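You operate a simulated robot arm through the tools that you are given. There is no shell and no other tool. Be economical: measure what you need, move in short steps, check, and stop when the job is done.

Carry out the task below with a simulated robot arm. There is one attempt and no reset: what you move stays moved.

TASK
Put the pack labelled "bills" from the middle of the drop-leaf table on the white tile and the pack marked "cards" on top of the tall brown carton.
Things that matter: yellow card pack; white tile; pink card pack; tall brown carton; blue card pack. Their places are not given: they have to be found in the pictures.

It is judged by the outcome, as a careful person would: the job done as asked, and still so three seconds after it is handed in. It fails if anything else is knocked over, pushed out of place, dropped, spilled or broken.

THE ROBOT
A 7-joint arm with a two-finger parallel gripper, fixed in place. Base frame: the origin is at the foot of the arm, x ahead of it, y to its left, z up; the work surface is at about z = 0. Lengths are in m, angles in rad, forces in N, time in s.
With the tool pointing down near the work surface it reaches from about 0.24 to 0.62 m from the base axis. Its first joint turns from -1.152 to 1.152 rad. Payload 2.6 kg.
Tool frame: the origin (TCP) lies between the finger pads and is the grasp point; the fingertips stand 0.03 m ahead of it; z points along the fingers, y is the line along which they close. The gripper opens to 0.094 m. The fingers are 0.028 m wide and 0.01 m thick; the gripper's body (0.05 by 0.096 m) begins 0.055 m behind the TCP.
Orientation is told as [roll, pitch, yaw] about the base's x, y, z axes, in that order, counted from this pose: with the fingers straight down and closing along the base's y, the tool's x points along the base's -x, its y along +y and its z along -z.

THE INTERFACE
- The arm moves only by the tool jog_arm. Its argument "deltas" is one flat list of numbers, 6 for each row, row after row: the shift along the base's x, y, z in m, then the turn, a rotation vector about the base's x, y, z in rad. In form: [dx, dy, dz, wx, wy, wz, dx, dy, dz, wx, wy, wz, ...]. A call has 1 to 10 rows; each row is the pose to reach, as a shift and turn from the pose commanded when the call began. "grip" is the gripper command, from -1 (shut) to 1 (fully open), values between in proportion, set as the call begins (left out, the last holds). A row lasts 0.2 s, in which the tool goes at most 0.05 m and 0.15 rad; a call with a longer step from one row to the next is refused whole, and so is a gripper value outside its range. A pose out of reach is approached as far as the arm can. The call stops where the force on the tool passes 40 N (or 10 N more than at its start, if that is more) or the arm is blocked; 0.2 s more then pass. The fingers move at their own pace (about 0.072 m/s each) and stop on an object; they squeeze with about 38 N. The grip force told is the motor's: it shows also when the fingers shut on nothing. Time passes only in rows, and 0.2 s behind the last, so rows that repeat a pose let the fingers close. It gives the time, the measured TCP pose, the force on the tool (base axes), the opening and the grip force at its end, in the units of the frame above (readings bear some noise).
- Cameras (640 x 400 px; columns grow to the right, rows downward): "scene" is fixed at [0.0357, 0.4308, 0.5662]; the picture's right is [-0.78, -0.63, 0.00], its down [-0.35, 0.43, -0.83] and it looks along [0.52, -0.65, -0.55] (base axes); focal length 306 px, centre (320, 200). "wrist" rides on the gripper at [-0.037, 0, -0.058] in the tool frame; the picture's right is [0.00, -1.00, 0.00], its down [0.97, 0.00, -0.24] and it looks along [0.24, 0.00, 0.97] (tool axes); focal length 218 px, centre (320, 200).
- snapshot(camera): a new picture of that camera. No time passes.
- probe_pixels(camera, pixels): for up to 12 pixels [column, row] of the newest picture of that camera ("zoom" is the newest enlarged one), the place [x, y, z] in the base frame of the surface seen there, good to about 0.002 m. No time passes.
- inspect(camera, box): a new picture of the part [left, top, right, bottom] of that camera's present view, enlarged. No time passes.
- hand_in(): hands the job in; it is judged then, once.

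Work in short steps. Measure before you move; look again where a grasp or a placing could have gone wrong, and mend it. You have 60 turns and 20 pictures in all, the two below and enlarged ones among them. Open the gripper and draw the arm clear of the work before you hand the job in, unless the task says otherwise; then end with one line.

The tools are called after "Call:" as name(argument=value, ...) on one line, values as JSON. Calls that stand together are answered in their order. jog_arm: Moves the arm, as the interface text tells. Its arguments: {"type":"object","properties":{"deltas":{"type":"array","items":{"type":"number"}},"grip":{"type":"number"}},"required":["deltas"]} The other tools are called the same way: snapshot (camera) takes a picture; probe_pixels (camera, pixels) gives the place of the surface under pixels of a picture; inspect (camera, box) takes an enlarged picture of a part of a camera's view; hand_in () hands the job in.

At the start:

```text
time: 0.0
ee_pos: [0.3545, 0.071, 0.3904]
ee_rot: [0.001, 0.001, 0.001]
force: [0.3, 0.7, 0.4]
gripper_width: 0.0938
gripper_force: 0.0
```

scene: 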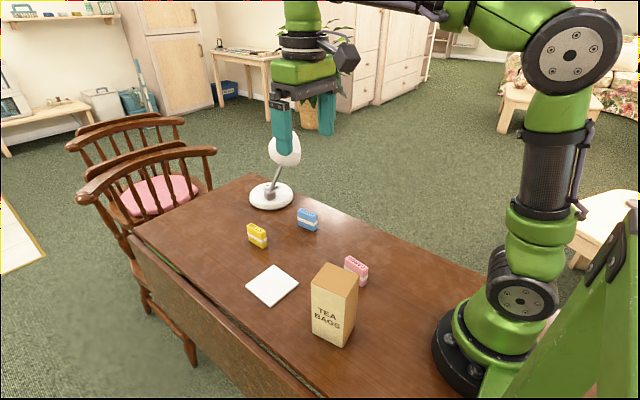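
wrist: 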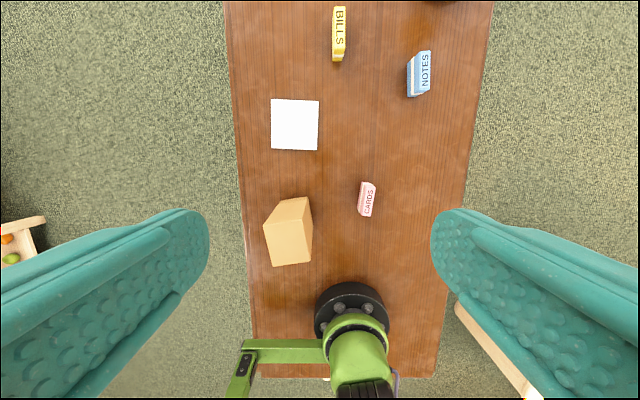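

The wrist view shows BILLS (yellow, ~339,33), CARDS (pink, ~367,199), the tile (~295,125) and the carton (~290,230). I'll measure each of them.

Call:
probe_pixels(camera="wrist", pixels=[[335, 8], [345, 8], [334, 58], [343, 58], [339, 33], [272, 100], [319, 101], [318, 150], [271, 149], [364, 184], [375, 185], [367, 214]])

Call:
inspect(camera="scene", box=[220, 190, 400, 360])

Call:
inspect(camera="wrist", box=[250, 0, 450, 280])

```text
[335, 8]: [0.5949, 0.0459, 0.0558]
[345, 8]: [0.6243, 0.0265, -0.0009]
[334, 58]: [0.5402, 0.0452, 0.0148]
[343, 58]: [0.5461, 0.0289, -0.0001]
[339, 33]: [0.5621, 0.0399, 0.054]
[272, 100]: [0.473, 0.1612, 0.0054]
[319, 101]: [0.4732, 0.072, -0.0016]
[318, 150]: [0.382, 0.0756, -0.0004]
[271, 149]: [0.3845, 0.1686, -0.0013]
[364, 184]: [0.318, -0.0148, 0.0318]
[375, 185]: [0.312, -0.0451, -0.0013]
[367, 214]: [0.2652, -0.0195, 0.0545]
```

```text
2.35 times, centred on (310, 275) of scene
```

zoom: 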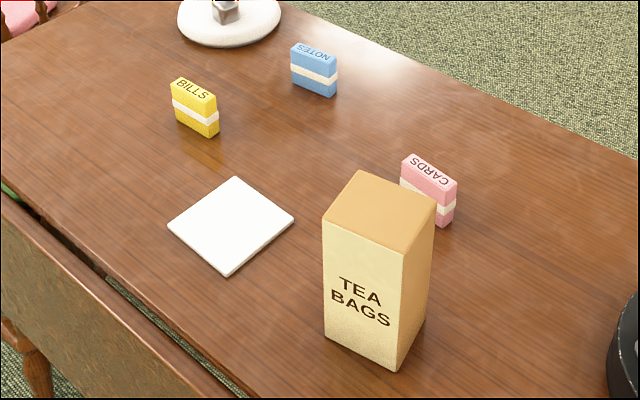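

```text
1.43 times, centred on (350, 140) of wrist
```

zoom: 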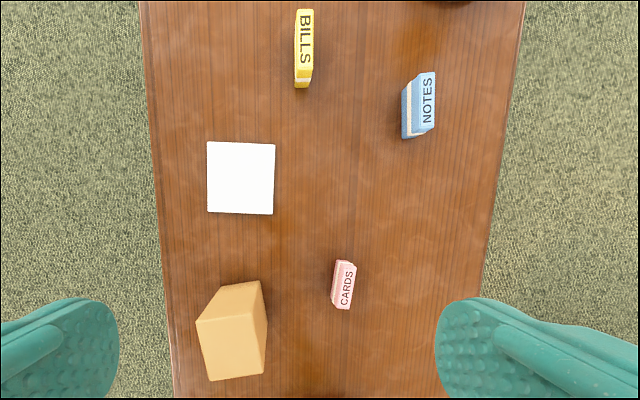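

Now I'll measure the tops of the packs and of the carton in the enlarged wrist picture.

Call:
probe_pixels(camera="zoom", pixels=[[300, 11], [311, 11], [297, 74], [310, 74], [341, 263], [355, 266], [337, 307], [349, 307], [200, 323], [257, 284], [263, 372], [213, 377]])

Call:
probe_pixels(camera="wrist", pixels=[[276, 104], [315, 104], [314, 146], [275, 146], [295, 125], [268, 230], [306, 203], [310, 255], [275, 262], [290, 232], [420, 55], [439, 1]])

```text
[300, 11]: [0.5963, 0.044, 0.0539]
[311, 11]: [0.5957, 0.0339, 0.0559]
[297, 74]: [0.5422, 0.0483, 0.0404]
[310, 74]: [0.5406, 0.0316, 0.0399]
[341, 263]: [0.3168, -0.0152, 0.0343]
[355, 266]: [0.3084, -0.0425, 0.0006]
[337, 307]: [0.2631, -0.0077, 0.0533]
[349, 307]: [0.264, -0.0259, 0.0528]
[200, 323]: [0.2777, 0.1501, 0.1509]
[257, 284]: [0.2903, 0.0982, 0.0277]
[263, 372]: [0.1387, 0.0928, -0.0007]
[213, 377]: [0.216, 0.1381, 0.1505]
```

```text
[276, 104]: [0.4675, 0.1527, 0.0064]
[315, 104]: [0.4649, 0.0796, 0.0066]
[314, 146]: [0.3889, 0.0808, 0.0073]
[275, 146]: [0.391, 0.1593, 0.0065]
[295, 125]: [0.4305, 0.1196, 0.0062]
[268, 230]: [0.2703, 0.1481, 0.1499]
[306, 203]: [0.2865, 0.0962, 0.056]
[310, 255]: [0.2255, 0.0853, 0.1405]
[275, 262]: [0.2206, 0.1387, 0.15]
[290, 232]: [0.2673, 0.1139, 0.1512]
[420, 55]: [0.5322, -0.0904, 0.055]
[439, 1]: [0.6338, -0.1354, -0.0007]
```

Before I move over the yellow pack, I'll find out where the lamp stands.

Call:
probe_pixels(camera="scene", pixels=[[286, 160], [297, 158], [274, 160], [272, 200], [288, 195], [275, 180], [252, 195]])

```text
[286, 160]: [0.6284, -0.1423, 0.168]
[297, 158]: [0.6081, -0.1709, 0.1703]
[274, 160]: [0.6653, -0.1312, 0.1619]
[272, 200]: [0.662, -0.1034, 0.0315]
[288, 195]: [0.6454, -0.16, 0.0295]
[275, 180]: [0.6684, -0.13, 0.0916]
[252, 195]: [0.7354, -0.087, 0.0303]
```

The lamp head (y < -0.13) is clear of the approach. I'll move to (0.570, 0.040, 0.15), above the yellow pack.

Call:
jog_arm(deltas=[0.027, -0.004, -0.03, 0, 0, 0, 0.054, -0.008, -0.06, 0, 0, 0, 0.081, -0.012, -0.09, 0, 0, 0, 0.108, -0.016, -0.12, 0, 0, 0, 0.135, -0.02, -0.15, 0, 0, 0, 0.162, -0.024, -0.18, 0, 0, 0, 0.189, -0.028, -0.21, 0, 0, 0, 0.2155, -0.031, -0.24, 0, 0, 0, 0.2155, -0.031, -0.24, 0, 0, 0], grip=1)

Call:
snapshot(camera="wrist")

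```text
time: 2.0
ee_pos: [0.5697, 0.0384, 0.1484]
ee_rot: [0.001, -0.001, -0.002]
force: [-0.3, 0.5, 0.1]
gripper_width: 0.094
gripper_force: 0.0
```

```text
15 pictures are left
```

wrist: 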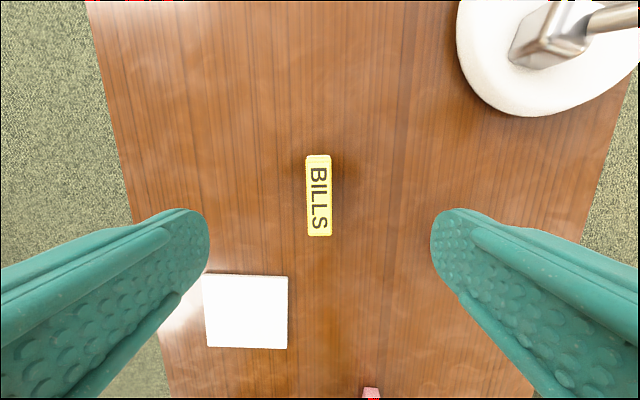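

The pack is centred at about (318,195) and lines up with the tool. I'll probe its top.

Call:
probe_pixels(camera="wrist", pixels=[[309, 160], [328, 160], [310, 231], [329, 231], [319, 195]])

```text
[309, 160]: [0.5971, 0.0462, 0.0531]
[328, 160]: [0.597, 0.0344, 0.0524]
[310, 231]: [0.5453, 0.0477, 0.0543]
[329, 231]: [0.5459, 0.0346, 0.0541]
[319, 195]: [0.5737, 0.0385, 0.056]
```

The centre is about (0.571, 0.040). I'll descend to z of about 0.04.

Call:
jog_arm(deltas=[0.001, 0.002, -0.04, 0, 0, 0, 0.001, 0.002, -0.075, 0, 0, 0, 0.001, 0.002, -0.1, 0, 0, 0, 0.001, 0.002, -0.109, 0, 0, 0, 0.001, 0.002, -0.109, 0, 0, 0])

Call:
jog_arm(deltas=[0, 0, 0, 0, 0, 0, 0, 0, 0, 0, 0, 0, 0, 0, 0, 0, 0, 0, 0, 0, 0, 0, 0, 0, 0, 0, 0, 0, 0, 0], grip=-1)

```text
time: 3.2
ee_pos: [0.5702, 0.0407, 0.0415]
ee_rot: [0.0, 0.0, 0.0]
force: [0.4, -0.8, 0.2]
gripper_width: 0.094
gripper_force: 0.1
```

```text
time: 4.4
ee_pos: [0.5713, 0.0415, 0.0414]
ee_rot: [0.0, 0.0, 0.001]
force: [0.0, 0.2, -0.1]
gripper_width: 0.0215
gripper_force: 37.8
```

The grip is holding (width 0.0215). I'll lift and carry the pack over the tile centre at (0.428, 0.119).

Call:
jog_arm(deltas=[0, 0, 0.03, 0, 0, 0, 0, 0, 0.07, 0, 0, 0, -0.036, 0.02, 0.08, 0, 0, 0, -0.072, 0.039, 0.08, 0, 0, 0, -0.108, 0.059, 0.08, 0, 0, 0, -0.143, 0.078, 0.08, 0, 0, 0, -0.143, 0.078, 0.08, 0, 0, 0])

Call:
snapshot(camera="wrist")

Call:
inspect(camera="scene", box=[180, 130, 400, 360])

```text
time: 6.0
ee_pos: [0.4264, 0.1203, 0.121]
ee_rot: [-0.001, 0.0, 0.0]
force: [0.0, 0.4, 0.4]
gripper_width: 0.0215
gripper_force: 38.1
```

```text
14 pictures are left
```

wrist: 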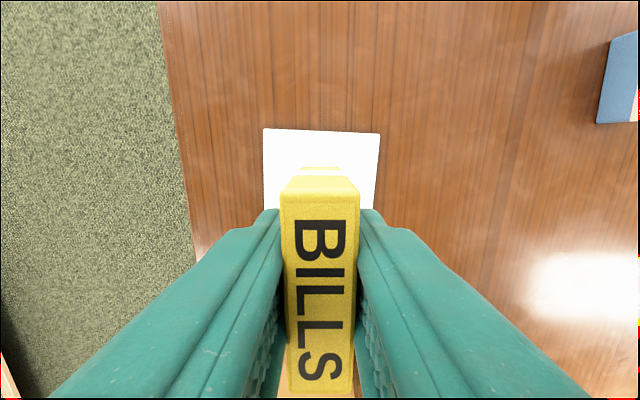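

```text
1.74 times, centred on (290, 245) of scene
```

zoom: 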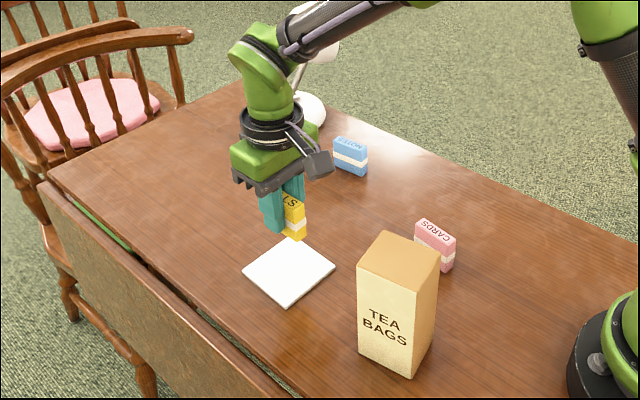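

I'll lower the pack onto the tile, whose top is about 0.0065, so the TCP goes to about 0.048.

Call:
jog_arm(deltas=[0, -0.001, -0.035, 0, 0, 0, 0, -0.001, -0.06, 0, 0, 0, 0, -0.001, -0.068, 0, 0, 0, 0, -0.001, -0.0725, 0, 0, 0, 0, -0.001, -0.0725, 0, 0, 0])

```text
time: 7.2
ee_pos: [0.4277, 0.1186, 0.0486]
ee_rot: [0.001, 0.001, 0.002]
force: [0.0, -0.3, -0.2]
gripper_width: 0.0215
gripper_force: 37.6
```

There is no contact yet, so I'll lower by another millimetre.

Call:
jog_arm(deltas=[0, 0, -0.001, 0, 0, 0, 0, 0, -0.001, 0, 0, 0])

```text
time: 7.8
ee_pos: [0.428, 0.1182, 0.0475]
ee_rot: [0.0, 0.0, 0.0]
force: [0.3, -0.3, 0.3]
gripper_width: 0.0214
gripper_force: 38.1
```

It is at tile height to within a millimetre. I'll open the gripper and then rise straight up.

Call:
jog_arm(deltas=[0, 0, -0.0005, 0, 0, 0, 0, 0, -0.0005, 0, 0, 0, 0, 0, -0.0005, 0, 0, 0, 0, 0, -0.0005, 0, 0, 0, 0, 0, -0.0005, 0, 0, 0], grip=0.6)

Call:
jog_arm(deltas=[0, 0, 0.04, 0, 0, 0, 0, 0, 0.09, 0, 0, 0, 0, 0, 0.14, 0, 0, 0, 0, 0, 0.19, 0, 0, 0, 0, 0, 0.22, 0, 0, 0])

Call:
snapshot(camera="wrist")

```text
time: 9.0
ee_pos: [0.4273, 0.1191, 0.0477]
ee_rot: [-0.001, 0.0, 0.0]
force: [1.1, 0.4, -0.9]
gripper_width: 0.0751
gripper_force: 0.0
```

```text
time: 10.2
ee_pos: [0.4278, 0.1202, 0.2672]
ee_rot: [0.0, 0.001, 0.0]
force: [0.0, 0.1, 0.1]
gripper_width: 0.0755
gripper_force: 0.1
```

```text
12 pictures are left
```

wrist: 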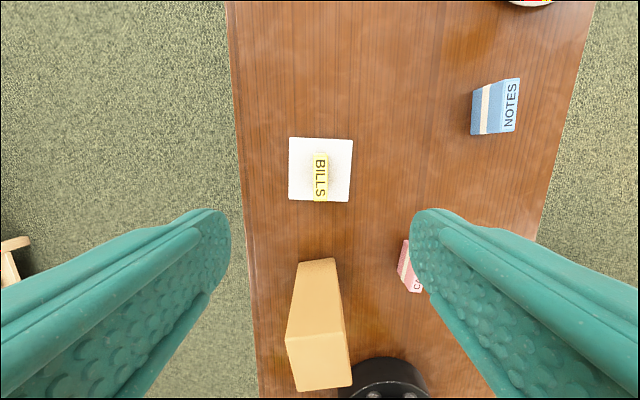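

BILLS stands upright on the tile at (320,177). Next I'll move above the pink pack near (0.29, -0.018), staying above carton height.

Call:
jog_arm(deltas=[-0.023, -0.023, 0, 0, 0, 0, -0.046, -0.046, 0, 0, 0, 0, -0.069, -0.069, 0, 0, 0, 0, -0.092, -0.092, 0, 0, 0, 0, -0.115, -0.115, -0.02, 0, 0, 0, -0.138, -0.138, -0.05, 0, 0, 0, -0.138, -0.138, -0.08, 0, 0, 0, -0.138, -0.138, -0.08, 0, 0, 0])

Call:
snapshot(camera="wrist")

```text
time: 12.0
ee_pos: [0.289, -0.0191, 0.1869]
ee_rot: [0.001, 0.001, -0.001]
force: [0.8, -0.2, 0.6]
gripper_width: 0.075
gripper_force: 0.0
```

```text
11 pictures are left
```

wrist: 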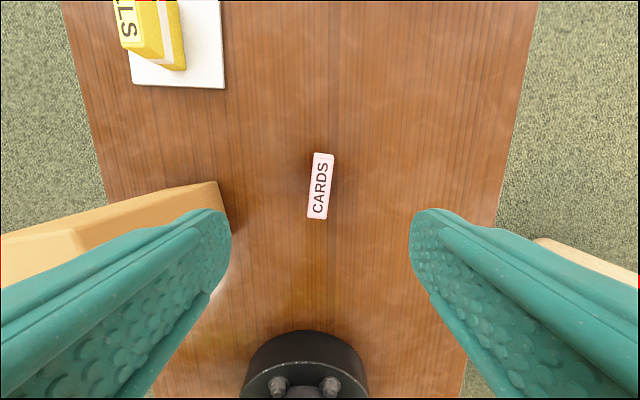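

The pink pack is at about (320,186) and slightly rotated. I'll probe its top corners.

Call:
probe_pixels(camera="wrist", pixels=[[316, 156], [331, 157], [309, 215], [324, 216], [320, 186], [219, 190], [224, 215]])

Call:
inspect(camera="wrist", box=[260, 130, 380, 240])

```text
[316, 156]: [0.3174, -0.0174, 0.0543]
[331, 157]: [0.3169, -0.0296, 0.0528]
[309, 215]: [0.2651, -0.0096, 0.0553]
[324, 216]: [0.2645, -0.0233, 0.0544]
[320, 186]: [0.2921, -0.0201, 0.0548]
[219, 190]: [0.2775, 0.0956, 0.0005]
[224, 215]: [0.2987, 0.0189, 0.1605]
```

```text
3.64 times, centred on (320, 185) of wrist
```

zoom: 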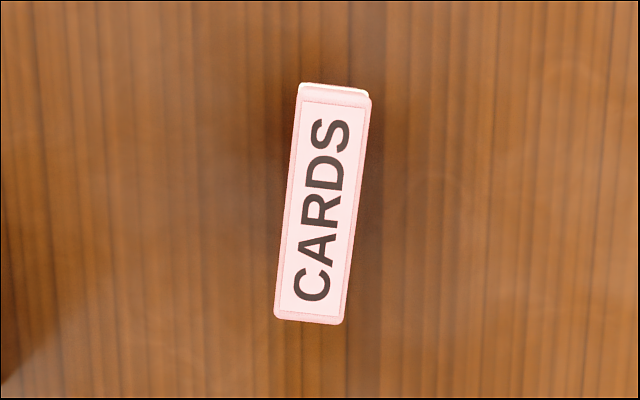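

The pack is yawed by about -0.13 rad and centred at (0.291, -0.020). I'll turn the tool to match, descend and close.

Call:
jog_arm(deltas=[0.002, -0.001, -0.01, 0, 0, -0.13, 0.002, -0.001, -0.05, 0, 0, -0.13, 0.002, -0.001, -0.09, 0, 0, -0.13, 0.002, -0.001, -0.12, 0, 0, -0.13, 0.002, -0.001, -0.138, 0, 0, -0.13, 0.002, -0.001, -0.1455, 0, 0, -0.13, 0.002, -0.001, -0.1455, 0, 0, -0.13])

Call:
jog_arm(deltas=[0, 0, 0, 0, 0, 0, 0, 0, 0, 0, 0, 0, 0, 0, 0, 0, 0, 0, 0, 0, 0, 0, 0, 0, 0, 0, 0, 0, 0, 0], grip=-1)

```text
time: 13.6
ee_pos: [0.2918, -0.0218, 0.0411]
ee_rot: [0.0, -0.001, -0.131]
force: [1.3, -0.5, -0.2]
gripper_width: 0.0753
gripper_force: 0.0
```

```text
time: 14.8
ee_pos: [0.2912, -0.019, 0.0414]
ee_rot: [-0.001, 0.0, -0.131]
force: [-0.2, 0.7, -0.4]
gripper_width: 0.0215
gripper_force: 38.0
```

The pack is gripped. I'll lift it straight up to z of about 0.27, then look at the carton top.

Call:
jog_arm(deltas=[0, 0, 0.03, 0, 0, 0, 0, 0, 0.08, 0, 0, 0, 0, 0, 0.13, 0, 0, 0, 0, 0, 0.18, 0, 0, 0, 0, 0, 0.23, 0, 0, 0, 0, 0, 0.23, 0, 0, 0])

Call:
snapshot(camera="wrist")

Call:
inspect(camera="scene", box=[240, 200, 420, 360])

```text
time: 16.2
ee_pos: [0.2903, -0.0199, 0.2726]
ee_rot: [-0.001, 0.001, -0.128]
force: [-1.2, 0.6, -0.1]
gripper_width: 0.0216
gripper_force: 38.6
```

```text
9 pictures are left
```

wrist: 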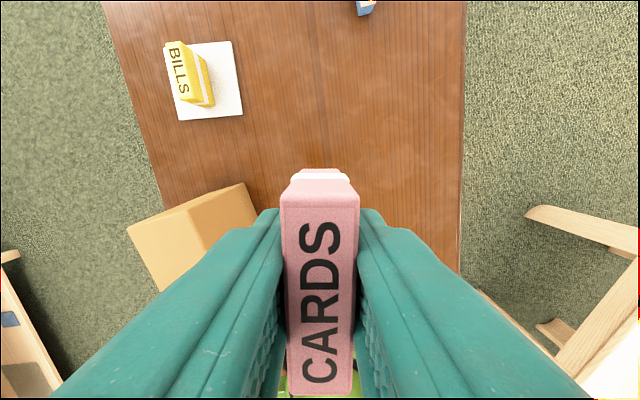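

```text
2.50 times, centred on (330, 280) of scene
```

zoom: 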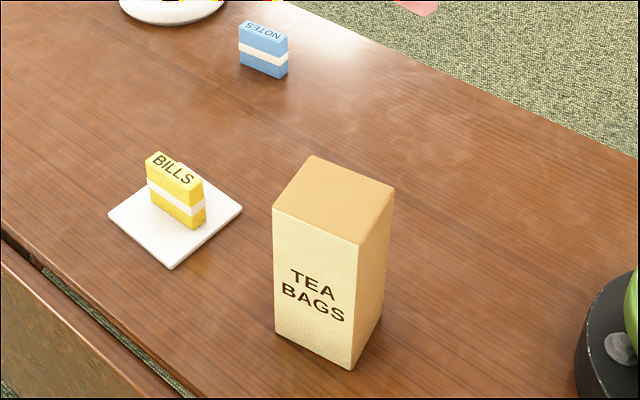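

I'll probe the corners of the carton top in the zoom: (313,157), (393,187), (360,243), (275,207).

Call:
probe_pixels(camera="zoom", pixels=[[313, 159], [390, 187], [359, 241], [277, 207], [335, 200]])

```text
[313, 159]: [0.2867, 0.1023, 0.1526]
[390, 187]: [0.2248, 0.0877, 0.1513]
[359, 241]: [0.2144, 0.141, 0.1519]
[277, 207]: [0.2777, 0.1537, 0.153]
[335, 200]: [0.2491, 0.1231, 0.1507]
```

The carton top is centred at (0.251, 0.121), z of about 0.1515, with its long edge yawed +0.23 rad. I'll move over it and turn by +0.36 rad.

Call:
jog_arm(deltas=[-0.01, 0.035, 0, 0, 0, 0.09, -0.02, 0.07, 0, 0, 0, 0.18, -0.03, 0.105, 0, 0, 0, 0.27, -0.039, 0.141, 0, 0, 0, 0.36, -0.039, 0.141, 0, 0, 0, 0.36, -0.039, 0.141, -0.03, 0, 0, 0.36, -0.039, 0.141, -0.03, 0, 0, 0.36])

Call:
inspect(camera="scene", box=[240, 200, 420, 360])

```text
time: 17.8
ee_pos: [0.2535, 0.1223, 0.2427]
ee_rot: [0.001, -0.001, 0.232]
force: [0.9, -0.5, -1.0]
gripper_width: 0.0214
gripper_force: 37.8
```

```text
2.50 times, centred on (330, 280) of scene
```

zoom: 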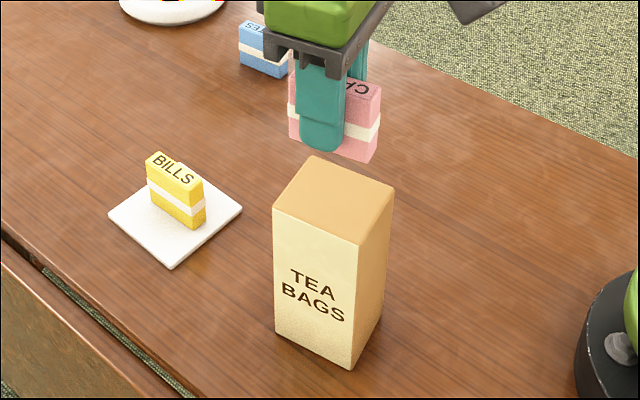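

The pack is aligned over the carton. I'll lower it to z of about 0.194.

Call:
jog_arm(deltas=[-0.001, -0.001, -0.025, 0, 0, 0, -0.001, -0.001, -0.04, 0, 0, 0, -0.001, -0.001, -0.046, 0, 0, 0, -0.001, -0.001, -0.048, 0, 0, 0, -0.001, -0.001, -0.048, 0, 0, 0])

Call:
inspect(camera="scene", box=[280, 230, 380, 300])

```text
time: 19.0
ee_pos: [0.252, 0.1206, 0.1953]
ee_rot: [-0.001, 0.0, 0.23]
force: [0.1, -0.3, -0.7]
gripper_width: 0.0213
gripper_force: 37.9
```

```text
5.71 times, centred on (330, 265) of scene
```

zoom: 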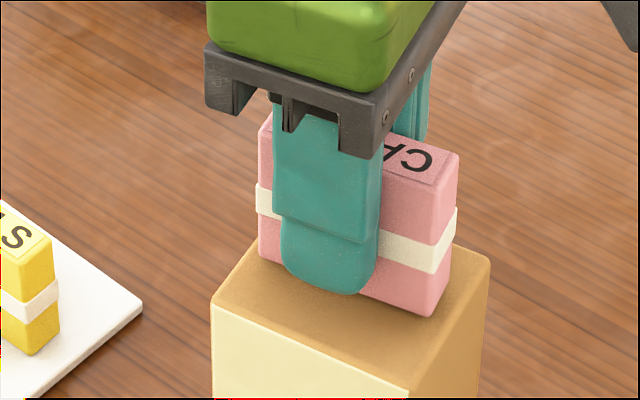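

The pack is well placed and about 2 mm above the top. I'll ease it down and watch the force.

Call:
jog_arm(deltas=[0, 0, -0.001, 0, 0, 0, 0, 0, -0.002, 0, 0, 0, 0, 0, -0.002, 0, 0, 0])

```text
time: 19.8
ee_pos: [0.2525, 0.1214, 0.1916]
ee_rot: [0.0, 0.002, 0.23]
force: [0.1, -0.4, -0.8]
gripper_width: 0.0215
gripper_force: 38.4
```

Call:
jog_arm(deltas=[0, 0, -0.0005, 0, 0, 0, 0, 0, -0.001, 0, 0, 0, 0, 0, -0.001, 0, 0, 0])

```text
time: 20.6
ee_pos: [0.2528, 0.1199, 0.1916]
ee_rot: [0.0, 0.001, 0.228]
force: [0.3, 0.2, -1.0]
gripper_width: 0.0213
gripper_force: 37.8
```

The force shows nothing clear, so I'll check the gap visually.

Call:
inspect(camera="scene", box=[300, 240, 370, 290])

```text
8.00 times, centred on (335, 265) of scene
```

zoom: 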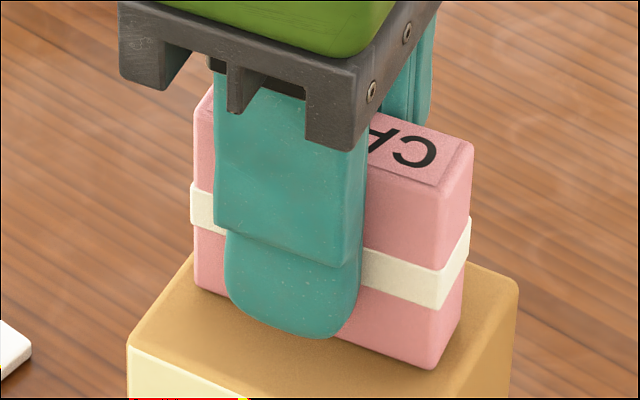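

The pack is essentially touching. I'll release it gently and draw up.

Call:
jog_arm(deltas=[0, 0, -0.0005, 0, 0, 0])

Call:
jog_arm(deltas=[0, 0, 0, 0, 0, 0, 0, 0, 0, 0, 0, 0, 0, 0, 0, 0, 0, 0, 0, 0, 0, 0, 0, 0], grip=0.4)

Call:
jog_arm(deltas=[0, 0, 0.03, 0, 0, 0, 0, 0, 0.08, 0, 0, 0, 0, 0, 0.13, 0, 0, 0, 0, 0, 0.17, 0, 0, 0, 0.04, -0.02, 0.17, 0, 0, 0, 0.08, -0.04, 0.17, 0, 0, 0, 0.12, -0.06, 0.17, 0, 0, 0])

Call:
snapshot(camera="scene")

Call:
inspect(camera="scene", box=[240, 200, 420, 360])

```text
time: 21.0
ee_pos: [0.2513, 0.1198, 0.1905]
ee_rot: [0.0, -0.001, 0.228]
force: [0.4, -0.3, 1.4]
gripper_width: 0.0211
gripper_force: 38.0
```

```text
time: 22.0
ee_pos: [0.2523, 0.1203, 0.1905]
ee_rot: [0.0, 0.0, 0.231]
force: [0.3, -0.3, -0.4]
gripper_width: 0.066
gripper_force: 0.1
```

```text
time: 23.6
ee_pos: [0.3707, 0.0603, 0.361]
ee_rot: [0.001, 0.001, 0.23]
force: [0.1, 0.8, -0.4]
gripper_width: 0.0659
gripper_force: 0.2
```

```text
4 pictures are left
```

scene: 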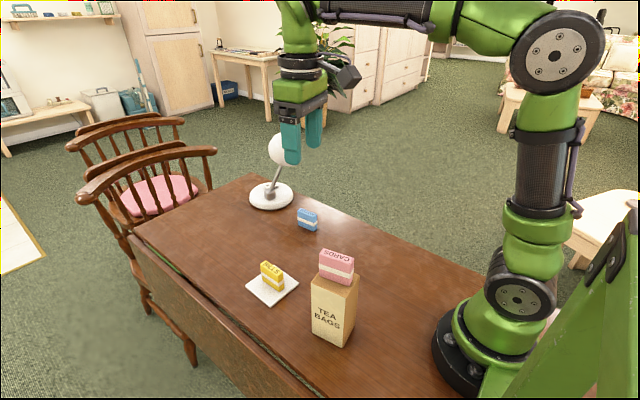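

```text
2.50 times, centred on (330, 280) of scene
```

zoom: 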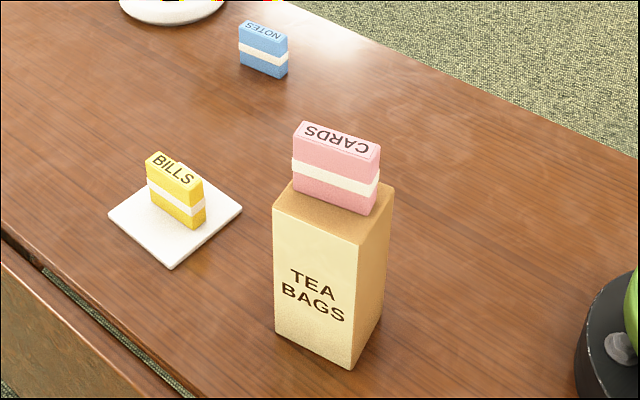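

Both packs stand where asked, nothing else has moved, and the arm is clear with the gripper open. I'm handing the job in.

Call:
hand_in()

```text
The job is handed in.
```

The "bills" pack is standing on the white tile and the "cards" pack is standing on top of the tall brown carton; the last picture shows nothing else disturbed.
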